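You operate a simulated robot arm through the tools that you are given. There is no shell and no other tool. Be economical: measure what you need, move in short steps, check, and stop when the job is done.

You are at the controls of a simulated robot arm. One attempt, no reset.

TASK
Add milk to the batter in the red bowl and whisk it smooth.
Fine: 60 to 100 ml from the white jug; milk first; jug and black whisk back on the worktop.

Only the result counts: the job must be done as asked and must still hold three seconds after the hand-in. Knocking over, shifting, dropping, spilling or breaking anything else fails it.

THE ROBOT
A 6-joint arm with a two-finger parallel gripper, fixed in place. Base frame: the origin is at the foot of the arm, x ahead of it, y to its left, z up. Units: mm, degrees, N and s.
Its first joint turns from -166.0 to 166.0 degrees. Payload 4.1 kg.
The tool frame sits at the grasp point between the pads (the TCP): z along the fingers, y along the line on which they close. The tips reach 23 mm beyond it. The gripper opens to 94 mm. The fingers are 38 mm wide and 10 mm thick; the gripper's body (54 by 96 mm) begins 39 mm behind the TCP.
Orientation is that of the tool frame in the base frame, as [roll, pitch, yaw] about the fixed x, y, z axes, in that order (R = Rz(yaw) Ry(pitch) Rx(roll)). With the fingers straight down and closing along the base's y, the tool's x points along the base's -x, its y along +y and its z along -z.

THE INTERFACE
- The arm moves only by the tool arm_command. Its argument "targets" is a list that holds one entry, the list of rows, each a list of 7 numbers: the shift along the base's x, y, z in mm, then the turn, a rotation vector about the base's x, y, z in degrees, then the closure, from 0 (fully open) to 1 (shut). In form: [[[tx, ty, tz, wx, wy, wz, gripper], ...]]. A call has 1 to 20 rows; each row shifts and turns the commanded pose from where the row before left it. Rows are played at 5 a second. More than 50 mm and 8.6 degrees between two rows, or a gripper value outside its range, and nothing of the call is played. A pose out of reach is approached as far as the arm can. The call stops where the force on the tool passes 40 N (or 10 N more than at its start, if that is more) or the arm is blocked; 0.2 s more then pass. Each finger travels about 45 mm/s and halts on what it meets, pressing with about 21 N; the grip force reading is that of the motor and also rises with nothing between the fingers. The clock runs only during rows and for 0.2 s after the last one: add rows that do not move to give the fingers time. The reply holds the time, the measured pose of the TCP, the force on the tool along the base axes, the opening and the grip force, in the units named above and with some noise.
- Cameras (640 x 400 px; columns grow to the right, rows downward): "scene" is fixed at [405.7, -501.8, 1568.9]; the picture's right is [0.92, 0.40, 0.00], its down [0.35, -0.80, -0.49] and it looks along [-0.20, 0.45, -0.87] (base axes); focal length 214 px, centre (320, 200). "wrist" rides on the gripper at [-39, 0, -44] in the tool frame; the picture's right is [0.00, -1.00, 0.00], its down [0.97, 0.00, -0.24] and it looks along [0.24, 0.00, 0.97] (tool axes); focal length 218 px, centre (320, 200).
- grab_frame(camera): a new picture of that camera. The clock stands still meanwhile.
- lift_body(by): slides the trunk up (or, below 0, down) by that many mm; the arm rides with it, the base frame stays. It gives what a move gives, with no picture.
- probe_pixels(camera, pixels): for up to 12 pixels [column, row] of the newest picture of that camera ("zoom" is the newest enlarged one), the place [x, y, z] in the base frame of the surface seen there, good to about 3 mm, but the place of the scene camera against the robot may be out by one fixed shift of up to 25 mm in any direction. The clock stands still meanwhile.
- close_up(camera, box): a new picture of the part [left, top, right, bottom] of that camera's present view, enlarged. The clock stands still meanwhile.
- job_done(): hands the job in; it is judged then, once.

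Go step by step. Measure first, check grasps and placings, and put right what went wrong. The budget is 80 turns and 34 pictures, counting those below and the enlarged ones. Unless the task says otherwise, let go and move clear before handing in, and close with one line.

The tools are called after "Call:" as a command line: name --argument value ..., lists and objects as JSON in quotes. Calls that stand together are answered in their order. arm_command: Moves the arm, as the interface text tells. Its arguments: {"type":"object","properties":{"targets":{"type":"array","items":{"type":"array","items":{"type":"array","items":{"type":"number"}}}}},"required":["targets"]} The other tools are called the same way: lift_body (by) slides the trunk up or down; grab_frame (camera) takes a picture; probe_pixels (camera, pixels) gives the place of the surface under pixels of a picture; close_up (camera, box) takes an enlarged picture of a part of a camera's view; job_done () hands the job in.

At the start:

```text
t: 0.0
tcp_pos: [423.0, -76.4, 1254.0]
tool_rot: [180.0, -0.1, -180.0]
contact_force: [0.9, -0.5, -0.1]
width: 93.9
grasp_force: 0.0
trunk travel left (down, up): [-525.0, 65.0]
```

scene: 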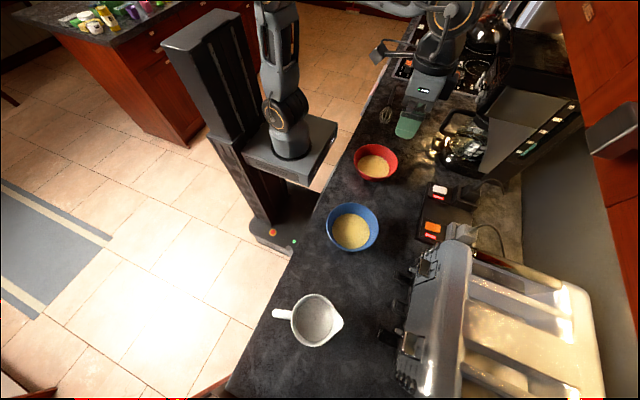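
wrist: 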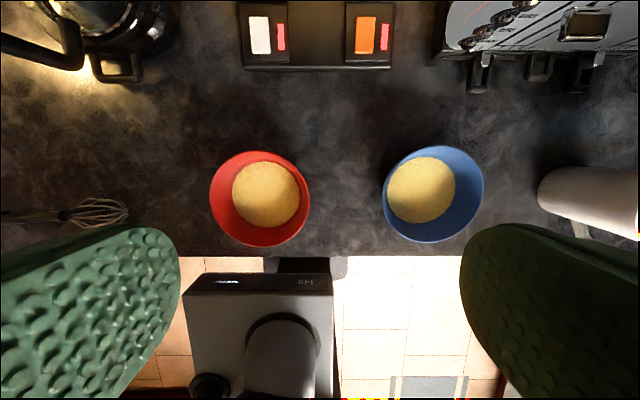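

The scene shows the jug at about (315,318) with its handle at (283,313), the blue bowl at (352,228), the red bowl at (375,162) and the whisk near (387,113). I'll measure them in both cameras.

Call:
probe_pixels --camera "scene" --pixels '[[283, 313], [296, 313], [315, 318], [341, 322], [315, 296], [310, 344], [375, 166], [375, 145], [360, 172], [398, 160], [386, 115], [330, 370]]'

Call:
probe_pixels --camera "wrist" --pixels '[[265, 195], [260, 152], [210, 195], [309, 195], [260, 245], [434, 150], [435, 241], [95, 212], [30, 216], [5, 217], [125, 210], [590, 200]]'

Call:
close_up --camera "scene" --box '[250, 270, 370, 370]'

Call:
close_up --camera "scene" --box '[340, 70, 440, 190]'

```text
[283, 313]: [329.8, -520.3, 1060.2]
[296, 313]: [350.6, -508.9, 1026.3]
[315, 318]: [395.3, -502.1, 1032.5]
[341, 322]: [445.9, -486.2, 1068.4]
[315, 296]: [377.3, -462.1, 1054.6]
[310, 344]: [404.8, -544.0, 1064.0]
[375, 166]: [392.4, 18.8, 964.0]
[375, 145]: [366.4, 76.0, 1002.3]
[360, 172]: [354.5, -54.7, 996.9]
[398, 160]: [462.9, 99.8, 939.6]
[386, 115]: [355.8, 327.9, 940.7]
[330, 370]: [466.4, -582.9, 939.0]
```

```text
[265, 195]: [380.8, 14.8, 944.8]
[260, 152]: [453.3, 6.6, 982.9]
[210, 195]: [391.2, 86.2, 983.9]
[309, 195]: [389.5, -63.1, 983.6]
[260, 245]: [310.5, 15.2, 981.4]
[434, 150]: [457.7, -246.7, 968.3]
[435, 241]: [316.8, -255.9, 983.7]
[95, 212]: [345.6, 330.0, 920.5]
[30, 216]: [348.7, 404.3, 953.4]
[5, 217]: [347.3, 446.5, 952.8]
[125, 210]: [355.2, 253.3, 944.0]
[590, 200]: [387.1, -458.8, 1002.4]
```

```text
4.00 times, centred on (310, 320) of scene
```

zoom: 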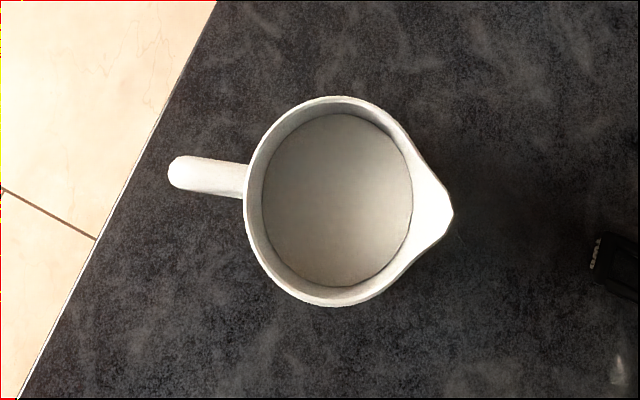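

```text
3.33 times, centred on (390, 130) of scene
```

zoom: 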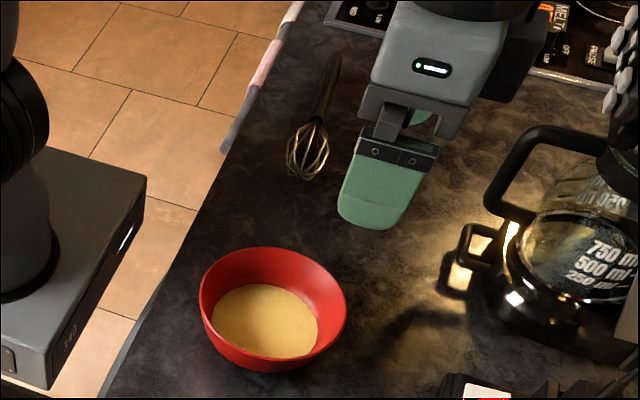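

Wrist probes put the red bowl rim at z≈983 and the bowl centre near (385,12). I'll move the hand over towards the jug for an accurate wrist view of it.

Call:
arm_command --targets '[[[-8, -40, 0, 0, 0, 0, 0], [-8, -40, 0, 0, 0, 0, 0], [-8, -40, 0, 0, 0, 0, 0], [-8, -40, 0, 0, 0, 0, 0], [-8, -40, 0, 0, 0, 0, 0], [-8, -40, 0, 0, 0, 0, 0], [-8, -40, 0, 0, 0, 0, 0], [-8, -40, 0, 0, 0, 0, 0], [-8, -40, 0, 0, 0, 0, 0], [0, 0, 0, 0, 0, 0, 0]]]'

Call:
grab_frame --camera "wrist"

```text
t: 2.2
tcp_pos: [351.8, -436.5, 1252.9]
tool_rot: [-180.0, 0.0, 180.0]
contact_force: [0.6, -0.2, 0.6]
width: 93.9
grasp_force: 0.1
trunk travel left (down, up): [-525.0, 65.0]
```

```text
29 pictures are left
```

wrist: 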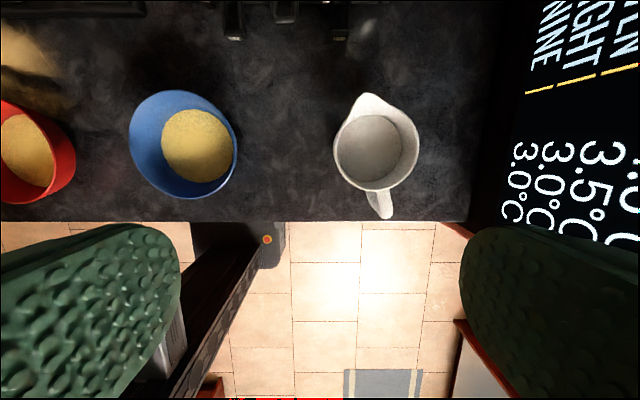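

The jug is now centred at about (372,150) with handle tip (382,212) and spout (368,97). I'll probe its points, the counter and the black panel on the right.

Call:
probe_pixels --camera "wrist" --pixels '[[368, 97], [336, 145], [417, 150], [374, 188], [381, 200], [384, 213], [370, 150], [300, 150], [300, 212], [440, 190], [540, 150], [380, 120]]'

Call:
close_up --camera "wrist" --box '[320, 80, 440, 230]'

```text
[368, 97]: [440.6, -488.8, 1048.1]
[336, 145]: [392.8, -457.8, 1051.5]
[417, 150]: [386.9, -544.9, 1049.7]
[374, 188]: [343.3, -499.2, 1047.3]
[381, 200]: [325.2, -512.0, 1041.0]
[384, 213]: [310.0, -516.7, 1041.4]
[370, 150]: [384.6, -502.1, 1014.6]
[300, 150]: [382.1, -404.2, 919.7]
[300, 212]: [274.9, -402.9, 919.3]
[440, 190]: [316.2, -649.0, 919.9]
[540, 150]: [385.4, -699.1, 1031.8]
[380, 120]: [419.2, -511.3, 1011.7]
```

```text
2.67 times, centred on (380, 155) of wrist
```

zoom: 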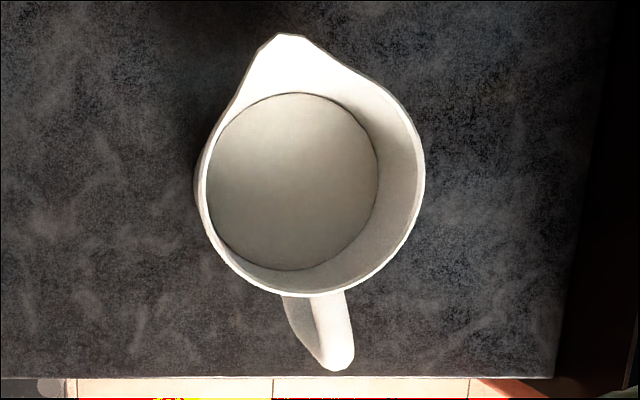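

Counter z≈919.5, jug rim z≈1049, milk near z≈1013, centre (387,-501). I'll average the milk level for a baseline and get the rim and inner wall so I can compute the tilt for ~80 ml.

Call:
probe_pixels --camera "zoom" --pixels '[[292, 182], [250, 182], [330, 182], [292, 140], [292, 230], [260, 150], [320, 150], [260, 215], [320, 215], [300, 120], [275, 200], [350, 190]]'

Call:
probe_pixels --camera "zoom" --pixels '[[370, 180], [215, 190], [295, 98], [285, 262], [414, 190], [205, 180], [270, 287], [283, 40], [335, 360], [343, 310], [338, 335], [310, 320]]'

```text
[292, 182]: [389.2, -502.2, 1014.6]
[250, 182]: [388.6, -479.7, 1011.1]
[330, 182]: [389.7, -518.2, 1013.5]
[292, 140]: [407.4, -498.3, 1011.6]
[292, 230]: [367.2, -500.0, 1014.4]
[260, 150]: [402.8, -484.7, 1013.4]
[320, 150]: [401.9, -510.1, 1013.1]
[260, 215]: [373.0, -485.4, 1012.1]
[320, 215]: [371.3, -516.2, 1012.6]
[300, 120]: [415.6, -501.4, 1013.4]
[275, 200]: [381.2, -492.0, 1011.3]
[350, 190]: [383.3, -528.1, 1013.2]
```

```text
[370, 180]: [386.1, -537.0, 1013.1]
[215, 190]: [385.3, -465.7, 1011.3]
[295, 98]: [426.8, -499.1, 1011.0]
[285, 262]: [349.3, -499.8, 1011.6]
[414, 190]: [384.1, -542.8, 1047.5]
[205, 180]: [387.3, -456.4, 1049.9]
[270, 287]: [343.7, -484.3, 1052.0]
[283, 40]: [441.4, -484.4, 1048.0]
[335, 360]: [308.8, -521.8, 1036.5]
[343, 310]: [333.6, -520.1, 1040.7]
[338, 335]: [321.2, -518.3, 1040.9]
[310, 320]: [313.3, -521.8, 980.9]
```

Milk surface is at z≈1012.8, lip z≈1048 at (441,-486), inner radius ≈39. By that, pouring starts at ≈32° and ~80 ml is out at ≈42°. I'll grip the handle (plane yaw ≈14°) with the hand pitched 45°, going first to a stand-off 100 mm behind it.

Call:
arm_command --targets '[[[-13.5, -12.5, -20.3, 0, 0, 7, 0], [-13.5, -12.5, -20.3, 0, 0, 7, 0], [-13.5, -12.5, -20.3, 1.81, -7.28, 0, 0], [-13.5, -12.5, -20.3, 1.81, -7.28, 0, 0], [-13.5, -12.5, -20.3, 1.81, -7.28, 0, 0], [-13.5, -12.5, -20.3, 1.81, -7.28, 0, 0], [-13.5, -12.5, -20.3, 1.81, -7.28, 0, 0], [-13.5, -12.5, -20.3, 1.81, -7.28, 0, 0], [0, 0, 0, 0, 0, 0, 0]]]'

Call:
grab_frame --camera "wrist"

```text
t: 4.2
tcp_pos: [240.9, -537.2, 1092.2]
tool_rot: [180.0, 45.0, -166.0]
contact_force: [0.3, -0.9, 0.1]
width: 94.0
grasp_force: 0.0
trunk travel left (down, up): [-525.0, 65.0]
```

```text
27 pictures are left
```

wrist: 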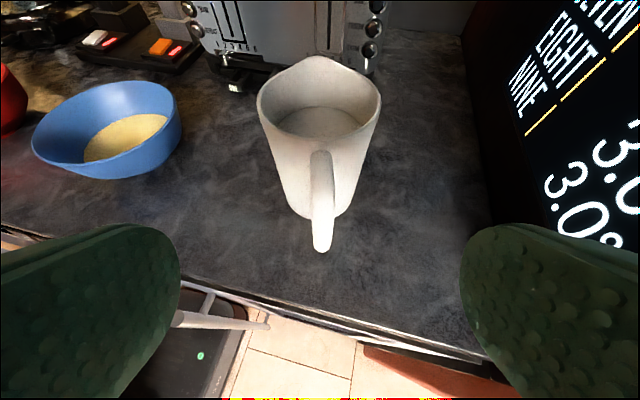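

The handle runs from (321,158) to (322,245), centred between the fingers. I'll probe its shape before closing in.

Call:
probe_pixels --camera "wrist" --pixels '[[320, 160], [321, 175], [322, 190], [322, 205], [322, 220], [322, 235], [322, 247], [313, 190], [331, 190], [298, 200], [346, 200], [300, 95]]'

```text
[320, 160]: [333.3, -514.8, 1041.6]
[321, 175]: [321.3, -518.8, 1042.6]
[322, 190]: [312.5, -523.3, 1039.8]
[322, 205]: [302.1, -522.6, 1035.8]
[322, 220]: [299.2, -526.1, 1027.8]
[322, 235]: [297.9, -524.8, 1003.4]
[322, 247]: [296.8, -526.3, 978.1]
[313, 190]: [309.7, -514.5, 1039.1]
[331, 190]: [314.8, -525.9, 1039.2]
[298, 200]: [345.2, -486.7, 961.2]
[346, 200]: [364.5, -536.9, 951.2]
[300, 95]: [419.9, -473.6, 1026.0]
```

Handle's outer face is ≈92 mm from the jug axis, top z≈1041. I'll advance to TCP (310.5,-520.5,1018) and close.

Call:
arm_command --targets '[[[17.4, 4.2, -18.5, 0, 0, 0, 0], [17.4, 4.2, -18.5, 0, 0, 0, 0], [17.4, 4.2, -18.5, 0, 0, 0, 0], [17.4, 4.2, -18.5, 0, 0, 0, 0], [0, 0, 0, 0, 0, 0, 0], [0, 0, 0, 0, 0, 0, 0]]]'

Call:
grab_frame --camera "wrist"

```text
t: 5.6
tcp_pos: [312.5, -520.4, 1018.7]
tool_rot: [179.9, 45.0, -166.0]
contact_force: [-0.3, -0.9, 0.3]
width: 93.7
grasp_force: 0.0
trunk travel left (down, up): [-525.0, 65.0]
```

```text
26 pictures are left
```

wrist: 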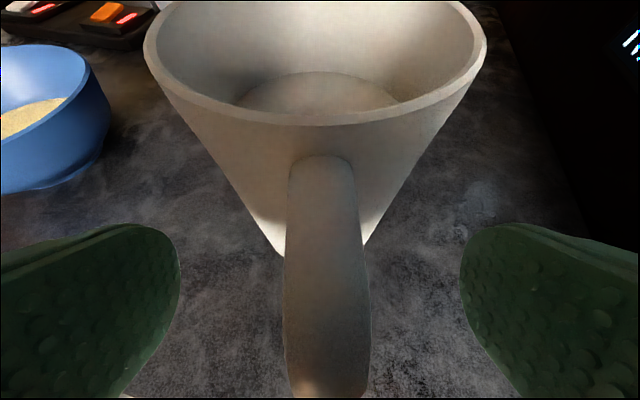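

The handle is centred at column ~325, about 1.5 mm to the right of the finger midline (320). I'll shift by that and close.

Call:
arm_command --targets '[[[0.4, -1.5, 0, 0, 0, 0, 0.3], [0, 0, 0, 0, 0, 0, 0.6], [0, 0, 0, 0, 0, 0, 0.8], [0, 0, 0, 0, 0, 0, 1], [0, 0, 0, 0, 0, 0, 1], [0, 0, 0, 0, 0, 0, 1], [0, 0, 0, 0, 0, 0, 1]]]'

Call:
arm_command --targets '[[[0, 0, 0, 0, 0, 0, 1], [0, 0, 0, 0, 0, 0, 1]]]'

```text
t: 7.2
tcp_pos: [313.9, -521.2, 1018.0]
tool_rot: [180.0, 45.0, -166.0]
contact_force: [0.8, 1.8, -0.9]
width: 16.1
grasp_force: 20.7
trunk travel left (down, up): [-525.0, 65.0]
```

```text
t: 7.8
tcp_pos: [313.6, -521.7, 1018.5]
tool_rot: [179.9, 44.9, -166.1]
contact_force: [0.2, 1.3, 0.2]
width: 16.0
grasp_force: 20.8
trunk travel left (down, up): [-525.0, 65.0]
```

Gripped at 16 mm with 21 N. I'll lift 20 mm slowly and check for slip.

Call:
arm_command --targets '[[[0, 0, 4, 0, 0, 0, 1], [0, 0, 4, 0, 0, 0, 1], [0, 0, 4, 0, 0, 0, 1], [0, 0, 4, 0, 0, 0, 1], [0, 0, 4, 0, 0, 0, 1], [0, 0, 0, 0, 0, 0, 1], [0, 0, 0, 0, 0, 0, 1], [0, 0, 0, 0, 0, 0, 1]]]'

Call:
grab_frame --camera "wrist"

```text
t: 9.6
tcp_pos: [314.2, -522.3, 1037.6]
tool_rot: [180.0, 45.1, -166.1]
contact_force: [-0.2, 0.3, -6.7]
width: 15.7
grasp_force: 21.1
trunk travel left (down, up): [-525.0, 65.0]
```

```text
25 pictures are left
```

wrist: 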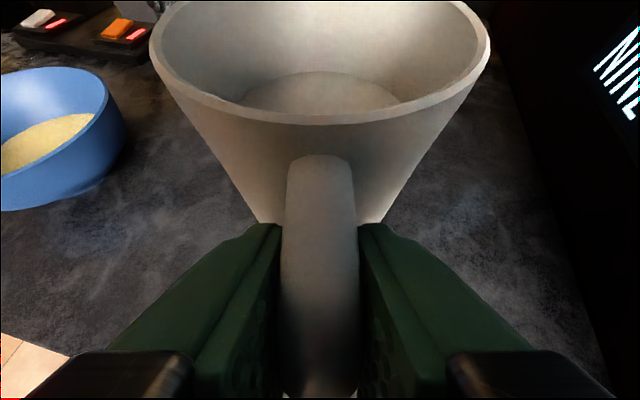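

The jug weighs ≈6.7 N and hasn't slipped (rim at the same rows). I'll raise it to TCP z≈1130, then carry it slowly to the red bowl while yawing the spout toward +y.

Call:
arm_command --targets '[[[0, 0, 8, 0, 0, 0, 1], [0, 0, 14, 0, 0, 0, 1], [0, 0, 16, 0, 0, 0, 1], [0, 0, 16, 0, 0, 0, 1], [0, 0, 16, 0, 0, 0, 1], [0, 0, 14, 0, 0, 0, 1], [0, 0, 8, 0, 0, 0, 1], [0, 0, 0, 0, 0, 0, 1], [0, 0, 0, 0, 0, 0, 1]]]'

Call:
arm_command --targets '[[[0.7, 8, 0, 0, 0, 1.4, 1], [1.4, 17, 0, 0, 0, 3, 1], [1.4, 20.6, 0, 0, 0, 3.2, 1], [1.4, 20.6, 0, 0, 0, 3.2, 1], [1.4, 20.6, 0, 0, 0, 3.2, 1], [1.4, 20.6, 0, 0, 0, 3.2, 1], [1.4, 20.6, 0, 0, 0, 3.2, 1], [1.4, 20.6, 0, 0, 0, 3.2, 1], [1.4, 20.6, 0, 0, 0, 3.2, 1], [1.4, 20.6, 0, 0, 0, 3.2, 1], [1.4, 20.6, 0, 0, 0, 3.2, 1], [1.4, 20.6, 0, 0, 0, 3.2, 1], [1.4, 20.6, 0, 0, 0, 3.2, 1], [1.4, 20.6, 0, 0, 0, 3.2, 1], [1.4, 20.6, 0, 0, 0, 3.2, 1], [1.4, 20.6, 0, 0, 0, 3.2, 1], [1.4, 20.6, 0, 0, 0, 3.2, 1], [1.4, 20.6, 0, 0, 0, 3.2, 1], [1.4, 19, 0, 0, 0, 3.2, 1], [0.7, 10, 0, 0, 0, 2, 1]]]'

Call:
arm_command --targets '[[[0, 0, 0, 0, 0, 0, 1], [0, 0, 0, 0, 0, 0, 1]]]'

Call:
grab_frame --camera "wrist"

Call:
grab_frame --camera "scene"

```text
t: 11.6
tcp_pos: [312.4, -521.4, 1130.2]
tool_rot: [-180.0, 44.9, -166.0]
contact_force: [-0.7, -0.1, -5.8]
width: 15.7
grasp_force: 20.9
trunk travel left (down, up): [-525.0, 65.0]
```

```text
t: 15.8
tcp_pos: [341.2, -136.5, 1130.3]
tool_rot: [180.0, 45.1, -105.1]
contact_force: [-0.1, -0.8, -6.8]
width: 16.0
grasp_force: 20.9
trunk travel left (down, up): [-525.0, 65.0]
```

```text
t: 16.4
tcp_pos: [341.7, -137.3, 1130.2]
tool_rot: [179.9, 45.0, -105.2]
contact_force: [-0.9, 0.1, -5.3]
width: 16.0
grasp_force: 20.8
trunk travel left (down, up): [-525.0, 65.0]
```

```text
24 pictures are left
```

wrist: 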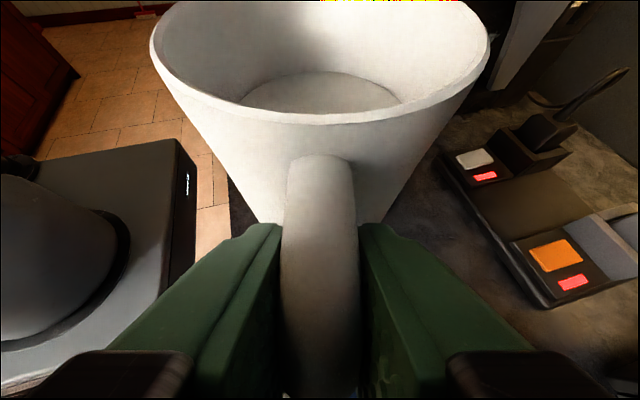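

```text
23 pictures are left
```

scene: 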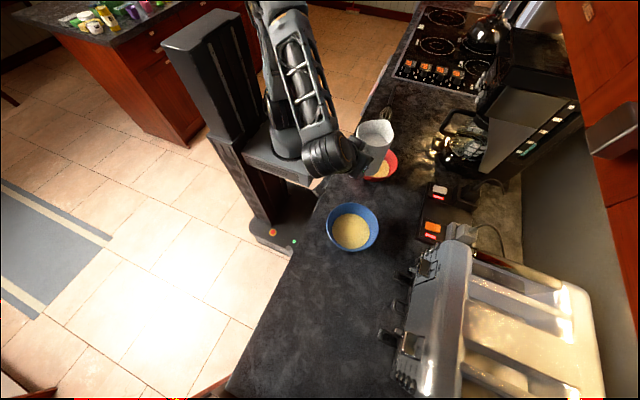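

The jug sits upright over the near part of the red bowl, about at TCP (341,-137,1130). I'll lower 25 mm while tilting 24° (below the pour angle), then check the spout against the bowl.

Call:
arm_command --targets '[[[0, 0, -5, -3.86, 1.04, 0, 1], [0, 0, -5, -3.86, 1.04, 0, 1], [0, 0, -5, -3.86, 1.04, 0, 1], [0, 0, -5, -3.86, 1.04, 0, 1], [0, 0, -5, -3.86, 1.04, 0, 1], [0, 0, 0, -3.86, 1.04, 0, 1], [0, 0, 0, 0, 0, 0, 1], [0, 0, 0, 0, 0, 0, 1]]]'

Call:
close_up --camera "scene" --box '[330, 90, 430, 190]'

```text
t: 18.2
tcp_pos: [338.9, -137.5, 1104.8]
tool_rot: [-179.8, 21.0, -105.2]
contact_force: [-0.4, -0.2, -6.0]
width: 15.8
grasp_force: 20.6
trunk travel left (down, up): [-525.0, 65.0]
```

```text
4.00 times, centred on (380, 140) of scene
```

zoom: 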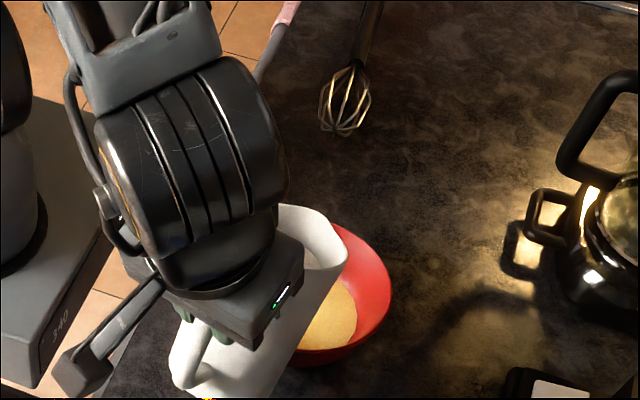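

The rim and spout are at about (300–347, 210–255) in the zoom, over the red bowl. I'll probe lip and bowl.

Call:
probe_pixels --camera "zoom" --pixels '[[300, 209], [325, 220], [344, 243], [344, 258], [318, 258], [290, 212], [340, 310], [388, 290], [345, 228], [375, 330]]'

```text
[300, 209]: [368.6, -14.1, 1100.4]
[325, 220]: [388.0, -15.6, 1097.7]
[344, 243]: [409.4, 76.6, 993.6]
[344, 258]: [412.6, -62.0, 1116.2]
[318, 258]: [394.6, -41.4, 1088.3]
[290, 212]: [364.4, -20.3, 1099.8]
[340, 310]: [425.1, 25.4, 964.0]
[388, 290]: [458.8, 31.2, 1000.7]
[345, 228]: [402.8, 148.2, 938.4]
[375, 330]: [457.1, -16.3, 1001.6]
```

The lip is at about (375,-12,1080), as computed. I'll tilt on to ~33° gently and read the weight.

Call:
arm_command --targets '[[[0, 0, 0, -2.9, 0.78, 0, 1], [0, 0, 0, -2.9, 0.78, 0, 1], [0, 0, 0, -2.9, 0.78, 0, 1], [0, 0, 0, 0, 0, 0, 1], [0, 0, 0, 0, 0, 0, 1], [0, 0, 0, 0, 0, 0, 1], [0, 0, 0, 0, 0, 0, 1]]]'

Call:
close_up --camera "scene" --box '[330, 90, 430, 190]'

```text
t: 19.8
tcp_pos: [340.0, -138.2, 1105.2]
tool_rot: [-179.8, 12.0, -105.1]
contact_force: [-0.2, 0.6, -6.0]
width: 15.8
grasp_force: 20.9
trunk travel left (down, up): [-525.0, 65.0]
```

```text
4.00 times, centred on (380, 140) of scene
```

zoom: 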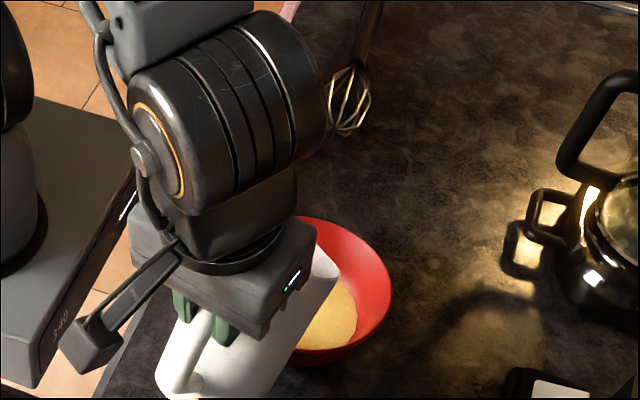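

No milk out yet. Tilting another 4° to ~37° and waiting.

Call:
arm_command --targets '[[[0, 0, 0, -1.93, 0.52, 0, 1], [0, 0, 0, -1.93, 0.52, 0, 1], [0, 0, 0, 0, 0, 0, 1], [0, 0, 0, 0, 0, 0, 1], [0, 0, 0, 0, 0, 0, 1], [0, 0, 0, 0, 0, 0, 1], [0, 0, 0, 0, 0, 0, 1], [0, 0, 0, 0, 0, 0, 1]]]'

Call:
close_up --camera "scene" --box '[330, 90, 430, 190]'

Call:
grab_frame --camera "wrist"

```text
t: 21.6
tcp_pos: [340.5, -138.9, 1104.8]
tool_rot: [-179.9, 8.0, -105.2]
contact_force: [0.1, 0.2, -6.2]
width: 16.0
grasp_force: 20.7
trunk travel left (down, up): [-525.0, 65.0]
```

```text
4.00 times, centred on (380, 140) of scene
```

zoom: 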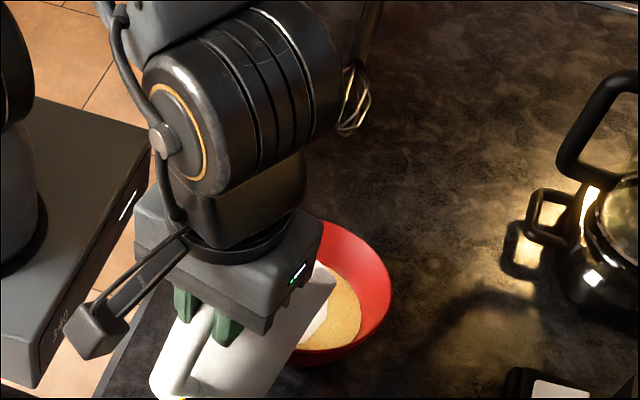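

```text
19 pictures are left
```

wrist: 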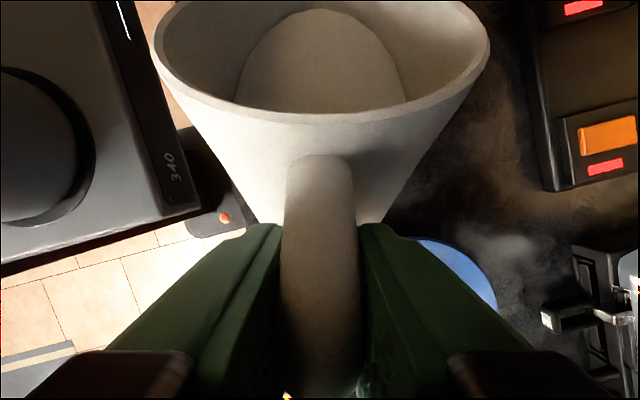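

The wrist view shows the tilted milk surface from (320,12) to (320,110) and in the zoom something white near (315,320) at the bowl. I'll probe the milk's height against the lip.

Call:
probe_pixels --camera "wrist" --pixels '[[320, 30], [320, 50], [320, 70], [320, 95], [290, 60], [350, 60], [270, 85], [380, 85], [300, 40], [340, 40], [175, 60], [320, 118]]'

Call:
probe_pixels --camera "zoom" --pixels '[[315, 315], [310, 335], [330, 295], [322, 268], [345, 320], [325, 280]]'

```text
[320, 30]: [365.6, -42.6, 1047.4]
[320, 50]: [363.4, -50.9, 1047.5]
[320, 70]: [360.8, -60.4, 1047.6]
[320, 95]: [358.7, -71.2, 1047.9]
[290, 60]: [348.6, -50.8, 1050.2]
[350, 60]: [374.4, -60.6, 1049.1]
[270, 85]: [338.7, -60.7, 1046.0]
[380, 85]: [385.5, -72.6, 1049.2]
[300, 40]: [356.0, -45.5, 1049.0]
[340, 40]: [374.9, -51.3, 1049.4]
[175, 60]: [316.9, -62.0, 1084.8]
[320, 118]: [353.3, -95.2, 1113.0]
```

```text
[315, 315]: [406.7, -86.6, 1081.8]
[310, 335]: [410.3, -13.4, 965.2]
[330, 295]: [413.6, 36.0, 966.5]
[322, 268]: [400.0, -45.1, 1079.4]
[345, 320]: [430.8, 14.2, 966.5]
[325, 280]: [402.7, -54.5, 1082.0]
```

Milk now stands at z≈1048.3, level with the lip (≈1049.6), so it has just begun pouring (~30–40 ml by geometry). I'll tilt 4° more, hold, tip back upright and measure the level in the jug.

Call:
arm_command --targets '[[[0, 0, 0, -1.93, 0.52, 0, 1], [0, 0, 0, -1.93, 0.52, 0, 1], [0, 0, 0, 0, 0, 0, 1], [0, 0, 0, 0, 0, 0, 1], [0, 0, 0, 0, 0, 0, 1], [0, 0, 0, 0, 0, 0, 1], [0, 0, 0, 0, 0, 0, 1], [0, 0, 0, 0, 0, 0, 1], [0, 0, 0, 3.86, -1.04, 0, 1], [0, 0, 0, 4.83, -1.3, 0, 1], [0, 0, 0, 4.83, -1.3, 0, 1], [0, 0, 0, 4.83, -1.3, 0, 1], [0, 0, 5, 4.83, -1.3, 0, 1], [0, 0, 5, 4.83, -1.3, 0, 1], [0, 0, 5, 4.83, -1.3, 0, 1], [0, 0, 5, 4.83, -1.3, 0, 1], [0, 0, 5, 1.93, -0.52, 0, 1], [0, 0, 0, 0, 0, 0, 1], [0, 0, 0, 0, 0, 0, 1], [0, 0, 0, 0, 0, 0, 1]]]'

Call:
arm_command --targets '[[[0, 0, 0, 0, 0, 0, 1], [0, 0, 0, 0, 0, 0, 1], [0, 0, 0, 0, 0, 0, 1]]]'

Call:
grab_frame --camera "wrist"

Call:
probe_pixels --camera "wrist" --pixels '[[320, 85], [300, 85], [340, 85], [320, 95], [300, 95], [340, 95], [280, 95], [360, 95], [320, 104], [290, 102], [350, 102], [320, 78]]'

```text
t: 25.8
tcp_pos: [339.9, -139.3, 1128.4]
tool_rot: [-180.0, 45.0, -105.2]
contact_force: [-0.2, -0.8, -5.5]
width: 16.0
grasp_force: 20.6
trunk travel left (down, up): [-525.0, 65.0]
```

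```text
t: 26.6
tcp_pos: [340.1, -138.7, 1130.7]
tool_rot: [180.0, 45.0, -105.3]
contact_force: [-0.7, -0.8, -6.0]
width: 16.0
grasp_force: 21.1
trunk travel left (down, up): [-525.0, 65.0]
```

```text
18 pictures are left
```

wrist: 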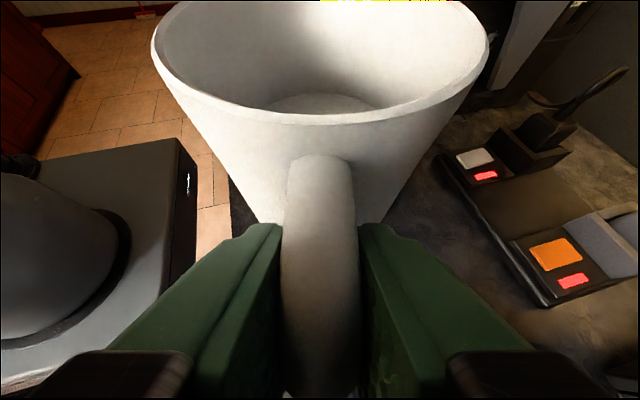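

```text
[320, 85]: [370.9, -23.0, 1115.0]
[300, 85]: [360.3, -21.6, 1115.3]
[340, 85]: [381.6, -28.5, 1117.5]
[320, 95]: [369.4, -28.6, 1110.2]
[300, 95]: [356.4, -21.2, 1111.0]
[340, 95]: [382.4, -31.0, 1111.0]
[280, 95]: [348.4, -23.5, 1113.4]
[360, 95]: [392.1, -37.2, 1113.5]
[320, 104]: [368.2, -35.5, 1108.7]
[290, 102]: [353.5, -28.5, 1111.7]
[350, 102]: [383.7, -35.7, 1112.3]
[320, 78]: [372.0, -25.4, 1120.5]
```

Jug level now reads ≈1110.8 against 1124.9 expected before, a 14 mm drop, i.e. ≈67–75 ml. For margin I'll tip once more 1° further (42°, target ≈80 ml) and return.

Call:
arm_command --targets '[[[0, 0, -5, -4.83, 1.3, 0, 1], [0, 0, -5, -4.83, 1.3, 0, 1], [0, 0, -5, -4.83, 1.3, 0, 1], [0, 0, -5, -4.83, 1.3, 0, 1], [0, 0, -5, -4.83, 1.3, 0, 1], [0, 0, 0, -4.83, 1.3, 0, 1], [0, 0, 0, -4.83, 1.3, 0, 1], [0, 0, 0, -3.86, 1.04, 0, 1], [0, 0, 0, -2.9, 0.78, 0, 1], [0, 0, 0, 0, 0, 0, 1], [0, 0, 0, 0, 0, 0, 1], [0, 0, 0, 0, 0, 0, 1], [0, 0, 0, 0, 0, 0, 1], [0, 0, 0, 0, 0, 0, 1]]]'

Call:
arm_command --targets '[[[0, 0, 0, 4.83, -1.3, 0, 1], [0, 0, 0, 4.83, -1.3, 0, 1], [0, 0, 0, 4.83, -1.3, 0, 1], [0, 0, 0, 4.83, -1.3, 0, 1], [0, 0, 5, 4.83, -1.3, 0, 1], [0, 0, 5, 4.83, -1.3, 0, 1], [0, 0, 5, 4.83, -1.3, 0, 1], [0, 0, 5, 4.83, -1.3, 0, 1], [0, 0, 5, 1.93, -0.52, 0, 1], [0, 0, 0, 0, 0, 0, 1], [0, 0, 0, 0, 0, 0, 1], [0, 0, 0, 0, 0, 0, 1], [0, 0, 0, 0, 0, 0, 1]]]'

Call:
grab_frame --camera "wrist"

Call:
probe_pixels --camera "wrist" --pixels '[[320, 98], [310, 98], [330, 98], [320, 101], [305, 101], [335, 101], [320, 104], [310, 104], [330, 104], [300, 104], [340, 104], [320, 107]]'

```text
t: 29.6
tcp_pos: [340.1, -138.1, 1104.2]
tool_rot: [-179.9, 3.1, -105.2]
contact_force: [-0.1, 0.7, -5.4]
width: 15.7
grasp_force: 21.4
trunk travel left (down, up): [-525.0, 65.0]
```

```text
t: 32.4
tcp_pos: [341.3, -139.0, 1129.8]
tool_rot: [-179.9, 45.0, -105.2]
contact_force: [0.4, 0.3, -5.2]
width: 16.0
grasp_force: 20.6
trunk travel left (down, up): [-525.0, 65.0]
```

```text
17 pictures are left
```

wrist: 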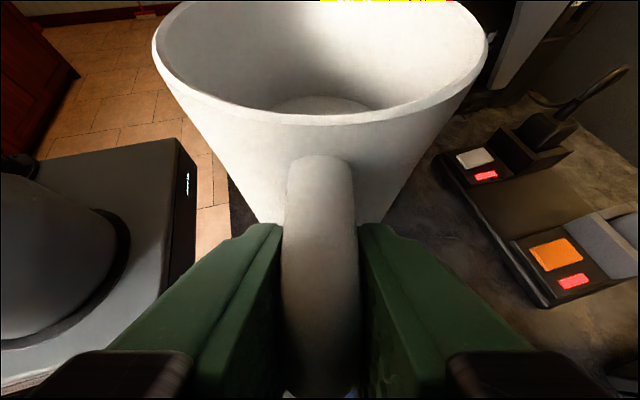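

```text
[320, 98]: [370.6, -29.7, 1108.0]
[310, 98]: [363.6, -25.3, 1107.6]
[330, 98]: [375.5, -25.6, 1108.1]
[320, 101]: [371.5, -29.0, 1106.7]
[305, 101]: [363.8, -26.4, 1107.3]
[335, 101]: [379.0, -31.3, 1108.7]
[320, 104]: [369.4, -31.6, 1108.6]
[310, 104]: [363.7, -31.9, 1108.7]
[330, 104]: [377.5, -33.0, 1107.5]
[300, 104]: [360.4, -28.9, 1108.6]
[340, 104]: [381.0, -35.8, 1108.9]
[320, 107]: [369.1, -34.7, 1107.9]
```

The level is now ≈1108.0, a drop of ≈16.7 mm, i.e. about 80–88 ml: in range. I'll carry the jug back along the same path, keeping it upright.

Call:
arm_command --targets '[[[-0.7, -10, 0, 0, 0, -2, 1], [-1.4, -19, 0, 0, 0, -3.2, 1], [-1.4, -20.6, 0, 0, 0, -3.2, 1], [-1.4, -20.6, 0, 0, 0, -3.2, 1], [-1.4, -20.6, 0, 0, 0, -3.2, 1], [-1.4, -20.6, 0, 0, 0, -3.2, 1], [-1.4, -20.6, 0, 0, 0, -3.2, 1], [-1.4, -20.6, 0, 0, 0, -3.2, 1], [-1.4, -20.6, 0, 0, 0, -3.2, 1], [-1.4, -20.6, 0, 0, 0, -3.2, 1], [-1.4, -20.6, 0, 0, 0, -3.2, 1], [-1.4, -20.6, 0, 0, 0, -3.2, 1], [-1.4, -20.6, 0, 0, 0, -3.2, 1], [-1.4, -20.6, 0, 0, 0, -3.2, 1], [-1.4, -20.6, 0, 0, 0, -3.2, 1], [-1.4, -20.6, 0, 0, 0, -3.2, 1], [-1.4, -20.6, 0, 0, 0, -3.2, 1], [-1.4, -20.6, 0, 0, 0, -3.2, 1], [-1.4, -17, 0, 0, 0, -3, 1], [-0.7, -8, 0, 0, 0, -1.4, 1]]]'

Call:
arm_command --targets '[[[0, 0, 0, 0, 0, 0, 1], [0, 0, -8, 0, 0, 0, 1], [0, 0, -14, 0, 0, 0, 1], [0, 0, -14, 0, 0, 0, 1], [0, 0, -14, 0, 0, 0, 1], [0, 0, -14, 0, 0, 0, 1], [0, 0, -14, 0, 0, 0, 1], [0, 0, -10, 0, 0, 0, 1], [0, 0, -6, 0, 0, 0, 1], [0, 0, -4, 0, 0, 0, 1], [0, 0, -4, 0, 0, 0, 1], [0, 0, -3, 0, 0, 0, 1], [0, 0, 0, 0, 0, 0, 1], [0, 0, 0, 0, 0, 0, 1]]]'

Call:
grab_frame --camera "scene"

```text
t: 36.6
tcp_pos: [312.9, -522.2, 1129.0]
tool_rot: [179.9, 44.9, -166.1]
contact_force: [0.4, 0.0, -4.6]
width: 16.1
grasp_force: 20.2
trunk travel left (down, up): [-525.0, 65.0]
```

```text
t: 39.6
tcp_pos: [313.6, -522.7, 1024.3]
tool_rot: [180.0, 45.0, -166.2]
contact_force: [0.1, 0.9, -5.1]
width: 15.7
grasp_force: 20.5
trunk travel left (down, up): [-525.0, 65.0]
```

```text
16 pictures are left
```

scene: 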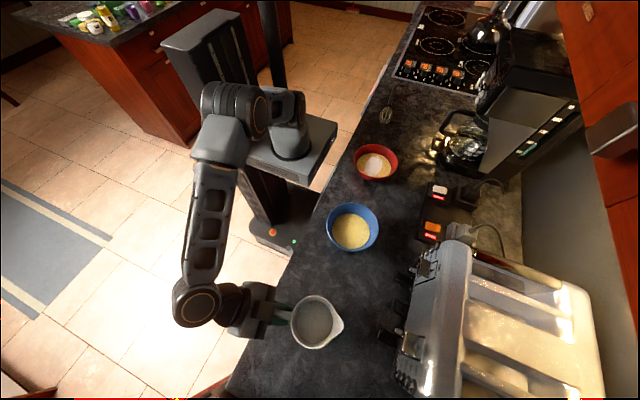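

A white pool shows in the red bowl at (374,163) with no spill visible. The jug hangs ~6 mm above the counter, so I'll lower in small steps to contact.

Call:
arm_command --targets '[[[0, 0, -1.5, 0, 0, 0, 1], [0, 0, -1.5, 0, 0, 0, 1], [0, 0, -1, 0, 0, 0, 1], [0, 0, -1, 0, 0, 0, 1], [0, 0, 0, 0, 0, 0, 1], [0, 0, 0, 0, 0, 0, 1]]]'

```text
t: 41.0
tcp_pos: [314.3, -523.0, 1019.6]
tool_rot: [179.9, 44.9, -166.1]
contact_force: [0.7, 0.2, -4.1]
width: 15.9
grasp_force: 21.2
trunk travel left (down, up): [-525.0, 65.0]
```

Call:
arm_command --targets '[[[0, 0, -0.7, 0, 0, 0, 1], [0, 0, -0.7, 0, 0, 0, 1], [0, 0, 0, 0, 0, 0, 1], [0, 0, 0, 0, 0, 0, 1]]]'

```text
t: 42.0
tcp_pos: [313.5, -521.4, 1019.4]
tool_rot: [-180.0, 45.2, -166.1]
contact_force: [1.6, -1.5, 6.8]
width: 15.7
grasp_force: 21.2
trunk travel left (down, up): [-525.0, 65.0]
```

The force turned to +6.8 N, so the jug is seated. I'll open and then back straight out along the fingers.

Call:
arm_command --targets '[[[0, 0, 0.4, 0, 0, 0, 1], [0, 0, 0, 0, 0, 0, 0.85], [0, 0, 0, 0, 0, 0, 0.6], [0, 0, 0, 0, 0, 0, 0.3], [0, 0, 0, 0, 0, 0, 0], [0, 0, 0, 0, 0, 0, 0], [0, 0, 0, 0, 0, 0, 0], [0, 0, 0, 0, 0, 0, 0]]]'

Call:
arm_command --targets '[[[-10, -2.5, 10, 0, 0, 0, 0], [-17, -4.2, 18, 0, 0, 0, 0], [-17, -4.2, 18, 0, 0, 0, 0], [-17, -4.2, 18, 0, 0, 0, 0], [-17, -4.2, 18, 0, 0, 0, 0], [0, 0, 0, 0, 0, 0, 0]]]'

Call:
close_up --camera "scene" --box '[260, 80, 460, 380]'

```text
t: 43.8
tcp_pos: [311.1, -522.4, 1018.8]
tool_rot: [-179.9, 45.1, -166.0]
contact_force: [-0.7, -0.8, 0.6]
width: 93.7
grasp_force: 0.0
trunk travel left (down, up): [-525.0, 65.0]
```

```text
t: 45.2
tcp_pos: [235.5, -541.0, 1101.8]
tool_rot: [-179.9, 45.0, -166.0]
contact_force: [0.1, 0.1, -0.8]
width: 93.7
grasp_force: 0.1
trunk travel left (down, up): [-525.0, 65.0]
```

```text
1.33 times, centred on (360, 230) of scene
```

zoom: 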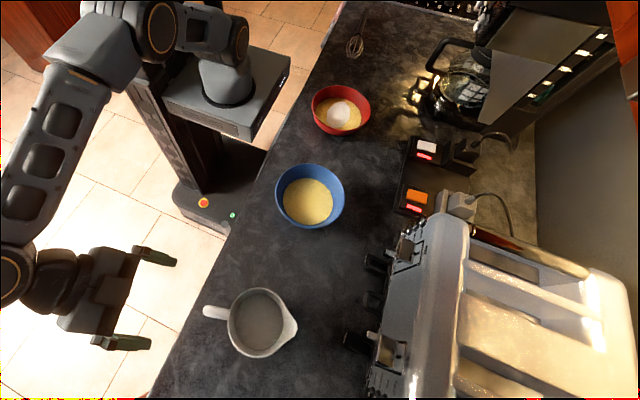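

The jug stands well, clear of the hand, and only the red bowl holds milk. Next I'll raise the hand to vertical and travel to the whisk.

Call:
arm_command --targets '[[[14, 13, 19, -1.81, 7.28, 0, 0], [14, 13, 19, -1.81, 7.28, 0, 0], [14, 13, 19, -1.81, 7.28, 0, 0], [14, 13, 19, -1.81, 7.28, 0, 0], [14, 13, 19, -1.81, 7.28, 0, 0], [14, 13, 19, -1.81, 7.28, 0, 0], [14, 13, 19, 0, 0, -7, 0], [14, 13, 19, 0, 0, -7, 0], [0, 0, 0, 0, 0, 0, 0]]]'

Call:
arm_command --targets '[[[0, 42, 0, 0, 0, 0, 0], [0, 42, 0, 0, 0, 0, 0], [0, 42, 0, 0, 0, 0, 0], [0, 42, 0, 0, 0, 0, 0], [0, 42, 0, 0, 0, 0, 0], [0, 42, 0, 0, 0, 0, 0], [0, 42, 0, 0, 0, 0, 0], [0, 42, 0, 0, 0, 0, 0], [0, 42, 0, 0, 0, 0, 0], [0, 42, 0, 0, 0, 0, 0], [0, 42, 0, 0, 0, 0, 0], [0, 42, 0, 0, 0, 0, 0], [0, 42, 0, 0, 0, 0, 0], [0, 42, 0, 0, 0, 0, 0], [0, 42, 0, 0, 0, 0, 0], [0, 42, 0, 0, 0, 0, 0], [0, 42, 0, 0, 0, 0, 0], [0, 42, 0, 0, 0, 0, 0], [0, 0, 0, 0, 0, 0, 0]]]'

Call:
grab_frame --camera "wrist"

```text
t: 47.2
tcp_pos: [346.8, -437.8, 1253.4]
tool_rot: [-180.0, 0.0, 179.9]
contact_force: [-0.9, -0.4, 0.2]
width: 94.0
grasp_force: 0.1
trunk travel left (down, up): [-525.0, 65.0]
```

```text
t: 51.2
tcp_pos: [347.4, 317.7, 1252.6]
tool_rot: [-180.0, 0.0, 179.9]
contact_force: [-0.1, -0.5, 0.3]
width: 93.9
grasp_force: 0.0
trunk travel left (down, up): [-525.0, 65.0]
```

```text
14 pictures are left
```

wrist: 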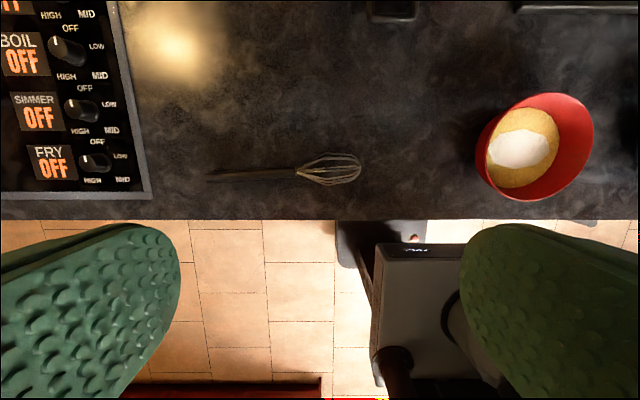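

The whisk lies from (208,177) (handle end) to (361,167) (head). I'll probe along it and the bowl.

Call:
close_up --camera "wrist" --box '[195, 120, 375, 220]'

Call:
probe_pixels --camera "wrist" --pixels '[[212, 177], [230, 176], [250, 175], [270, 174], [288, 173], [297, 173], [358, 163], [345, 184], [330, 155], [518, 150], [550, 190], [250, 190]]'

```text
3.56 times, centred on (285, 170) of wrist
```

zoom: 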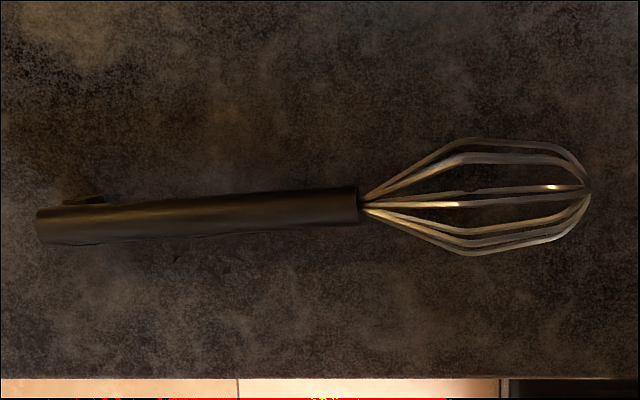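

```text
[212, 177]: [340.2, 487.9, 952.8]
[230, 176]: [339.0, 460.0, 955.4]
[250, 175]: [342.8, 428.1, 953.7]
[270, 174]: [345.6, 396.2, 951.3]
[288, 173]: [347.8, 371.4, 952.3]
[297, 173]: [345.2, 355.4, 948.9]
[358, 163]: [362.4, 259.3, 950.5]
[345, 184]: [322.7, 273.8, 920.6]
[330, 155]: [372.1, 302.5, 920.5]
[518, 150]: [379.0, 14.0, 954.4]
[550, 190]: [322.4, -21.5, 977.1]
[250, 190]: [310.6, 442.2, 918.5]
```

Handle axis runs (346,356)→(340,490), top z≈953; head tip near (360,257), total length ≈240. I'll go above the handle's middle (342.5,425) with a 92.5° yaw, so the fingers close across it.

Call:
arm_command --targets '[[[-0.45, 9.75, -18.4, 0, 0, 8.41, 0], [-0.45, 9.75, -18.4, 0, 0, 8.41, 0], [-0.45, 9.75, -18.4, 0, 0, 8.41, 0], [-0.45, 9.75, -18.4, 0, 0, 8.41, 0], [-0.45, 9.75, -18.4, 0, 0, 8.41, 0], [-0.45, 9.75, -18.4, 0, 0, 8.41, 0], [-0.45, 9.75, -18.4, 0, 0, 8.41, 0], [-0.45, 9.75, -18.4, 0, 0, 8.41, 0], [-0.45, 9.75, -18.4, 0, 0, 8.41, 0], [-0.45, 9.75, -18.4, 0, 0, 8.41, 0], [-0.45, 9.75, -18.4, 0, 0, 8.41, 0], [0, 0, 0, 0, 0, 0, 0]]]'

Call:
grab_frame --camera "wrist"

```text
t: 53.8
tcp_pos: [339.7, 427.5, 1050.1]
tool_rot: [-179.9, 0.1, -87.4]
contact_force: [0.5, 0.4, 0.0]
width: 93.8
grasp_force: 0.1
trunk travel left (down, up): [-525.0, 65.0]
```

```text
12 pictures are left
```

wrist: 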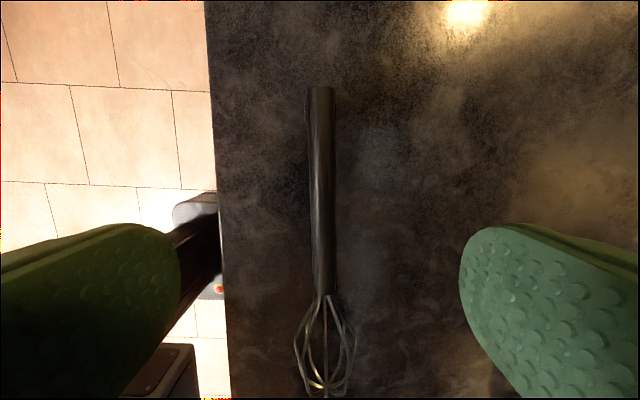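

The handle is centred between the fingers (column ~321) and aligned. I'll descend to z≈948 and close.

Call:
arm_command --targets '[[[0, 0, -25, 0, 0, 0, 0], [0, 0, -25, 0, 0, 0, 0], [0, 0, -25, 0, 0, 0, 0], [0, 0, -15, 0, 0, 0, 0], [0, 0, -8, 0, 0, 0, 0], [0, 0, -4, 0, 0, 0, 0], [0, 0, 0, 0, 0, 0, 0], [0, 0, 0, 0, 0, 0, 0.4], [0, 0, 0, 0, 0, 0, 0.7], [0, 0, 0, 0, 0, 0, 0.9], [0, 0, 0, 0, 0, 0, 1], [0, 0, 0, 0, 0, 0, 1], [0, 0, 0, 0, 0, 0, 1], [0, 0, 0, 0, 0, 0, 1]]]'

```text
t: 56.8
tcp_pos: [341.6, 427.7, 947.1]
tool_rot: [180.0, 0.0, -87.6]
contact_force: [-0.1, 0.1, 0.9]
width: 17.6
grasp_force: 20.9
trunk travel left (down, up): [-525.0, 65.0]
```

Gripped at 17.6 mm. I'll lift to z≈1147, then pitch 60° so the head points down.

Call:
arm_command --targets '[[[0, 0, 6, 0, 0, 0, 1], [0, 0, 14, 0, 0, 0, 1], [0, 0, 20, 0, 0, 0, 1], [0, 0, 20, 0, 0, 0, 1], [0, 0, 20, 0, 0, 0, 1], [0, 0, 20, 0, 0, 0, 1], [0, 0, 20, 0, 0, 0, 1], [0, 0, 20, 0, 0, 0, 1], [0, 0, 20, 0, 0, 0, 1], [0, 0, 20, 0, 0, 0, 1], [0, 0, 20, 0, 0, 0, 1], [0, 0, 0, 7.49, 0.33, 0, 1], [0, 0, 0, 7.49, 0.33, 0, 1], [0, 0, 0, 7.49, 0.33, 0, 1], [0, 0, 0, 7.49, 0.33, 0, 1], [0, 0, 0, 7.49, 0.33, 0, 1], [0, 0, 0, 7.49, 0.33, 0, 1], [0, 0, 0, 7.49, 0.33, 0, 1], [0, 0, 0, 7.49, 0.33, 0, 1], [0, 0, 0, 0, 0, 0, 1]]]'

Call:
grab_frame --camera "wrist"

Call:
grab_frame --camera "scene"

```text
t: 61.0
tcp_pos: [341.6, 426.6, 1148.4]
tool_rot: [179.9, 60.0, -87.6]
contact_force: [0.7, 0.8, 0.2]
width: 17.5
grasp_force: 20.6
trunk travel left (down, up): [-525.0, 65.0]
```

```text
11 pictures are left
```

wrist: 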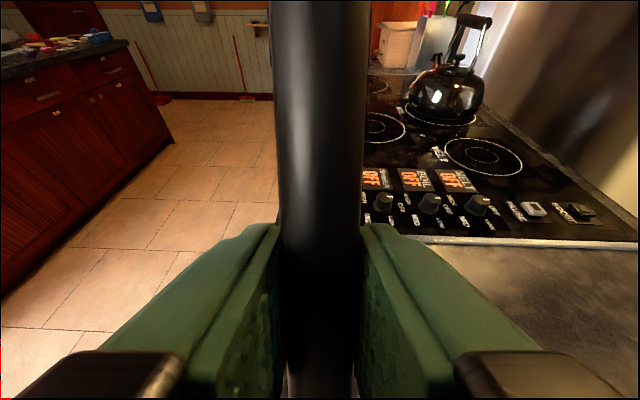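

```text
10 pictures are left
```

scene: 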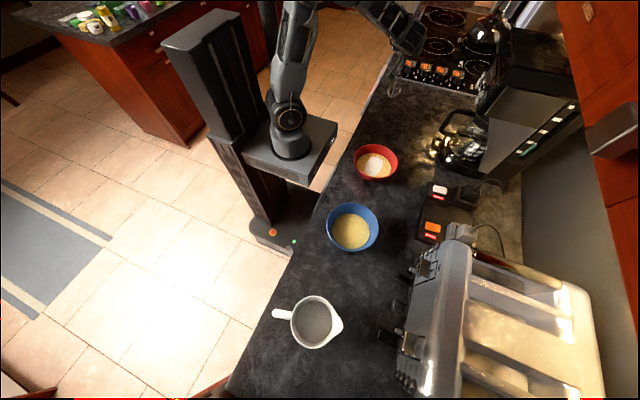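

Whisk is firmly held, head down (tip ≈ TCP + (4,-86,-150)). I'll raise 40 mm and carry it to above the red bowl centre.

Call:
arm_command --targets '[[[0, 0, 20, 0, 0, 0, 1], [0, 0, 20, 0, 0, 0, 1], [2.6, -23.5, 0, 0, 0, 0, 1], [2.6, -23.5, 0, 0, 0, 0, 1], [2.6, -23.5, 0, 0, 0, 0, 1], [2.6, -23.5, 0, 0, 0, 0, 1], [2.6, -23.5, 0, 0, 0, 0, 1], [2.6, -23.5, 0, 0, 0, 0, 1], [2.6, -23.5, 0, 0, 0, 0, 1], [2.6, -23.5, 0, 0, 0, 0, 1], [2.6, -23.5, 0, 0, 0, 0, 1], [2.6, -23.5, 0, 0, 0, 0, 1], [2.6, -23.5, 0, 0, 0, 0, 1], [2.6, -23.5, 0, 0, 0, 0, 1], [2.6, -23.5, 0, 0, 0, 0, 1], [2.6, -23.5, 0, 0, 0, 0, 1], [0, 0, 0, 0, 0, 0, 1], [0, 0, 0, 0, 0, 0, 1]]]'

Call:
close_up --camera "scene" --box '[330, 90, 430, 190]'

```text
t: 64.8
tcp_pos: [377.8, 99.3, 1188.6]
tool_rot: [179.9, 60.0, -87.5]
contact_force: [-0.1, -0.2, 0.0]
width: 17.3
grasp_force: 21.2
trunk travel left (down, up): [-525.0, 65.0]
```

```text
4.00 times, centred on (380, 140) of scene
```

zoom: 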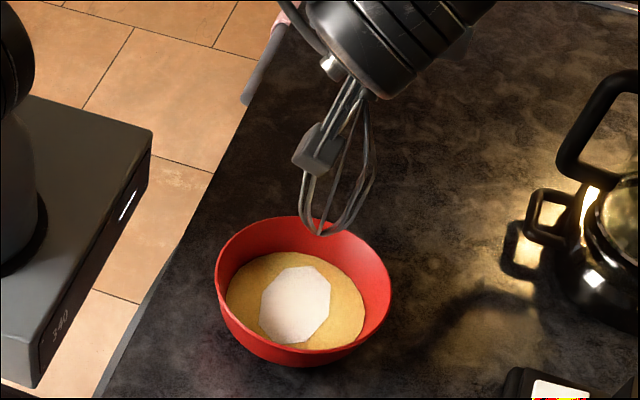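

The whisk tip is at about (320,233) in the zoom, the bowl rim spans (216–391). I'll probe both in the same frame to align them.

Call:
probe_pixels --camera "zoom" --pixels '[[320, 232], [313, 225], [345, 222], [218, 278], [389, 290], [300, 352], [275, 222], [375, 250], [235, 320], [296, 305], [350, 310], [250, 290]]'

```text
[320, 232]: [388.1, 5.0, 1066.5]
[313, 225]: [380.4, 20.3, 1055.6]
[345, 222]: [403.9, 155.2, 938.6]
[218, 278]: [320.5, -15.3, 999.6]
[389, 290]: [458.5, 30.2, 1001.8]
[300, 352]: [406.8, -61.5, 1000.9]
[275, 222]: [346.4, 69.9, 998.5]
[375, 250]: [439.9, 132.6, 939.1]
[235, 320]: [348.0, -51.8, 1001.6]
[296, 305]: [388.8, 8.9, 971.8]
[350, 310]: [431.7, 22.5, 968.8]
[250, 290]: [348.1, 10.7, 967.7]
```

The tip is centred on the bowl (388,5 vs rim centre 389.5,7.5 in the scene frame). At 30° tilt the head would brush the far wall, so I'll steepen the whisk by 18°, keeping the tip over the centre.

Call:
arm_command --targets '[[[0.8, -16.7, 6.4, 5.99, 0.26, 0, 1], [0.8, -16.7, 6.4, 5.99, 0.26, 0, 1], [0.8, -16.7, 6.4, 5.99, 0.26, 0, 1], [0, 0, 0, 0, 0, 0, 1], [0, 0, 0, 0, 0, 0, 1]]]'

Call:
close_up --camera "scene" --box '[330, 90, 430, 190]'

```text
t: 66.0
tcp_pos: [380.2, 49.2, 1208.1]
tool_rot: [179.9, 78.0, -87.5]
contact_force: [0.4, 0.2, 0.0]
width: 17.3
grasp_force: 20.3
trunk travel left (down, up): [-525.0, 65.0]
```

```text
4.00 times, centred on (380, 140) of scene
```

zoom: 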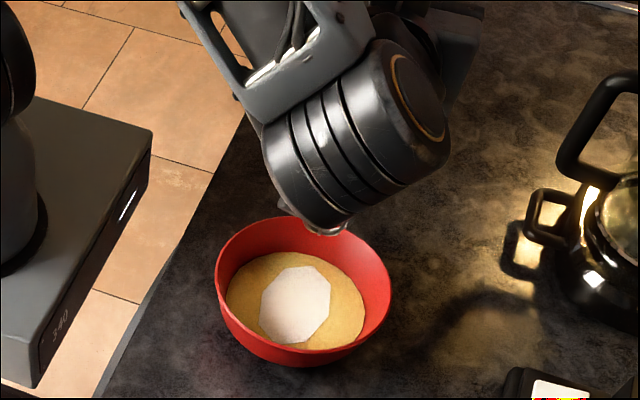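

The wrist links now cover the whisk in this view; before lowering I need their height above the bowls.

Call:
probe_pixels --camera "zoom" --pixels '[[325, 232], [320, 222], [300, 210], [275, 165], [345, 205], [440, 150], [250, 110], [345, 232]]'

```text
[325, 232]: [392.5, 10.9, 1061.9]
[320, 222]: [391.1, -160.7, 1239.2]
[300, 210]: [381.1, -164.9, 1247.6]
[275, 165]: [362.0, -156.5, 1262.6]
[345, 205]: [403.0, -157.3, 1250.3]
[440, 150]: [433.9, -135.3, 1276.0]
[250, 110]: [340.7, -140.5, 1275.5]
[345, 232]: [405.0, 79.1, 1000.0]
```

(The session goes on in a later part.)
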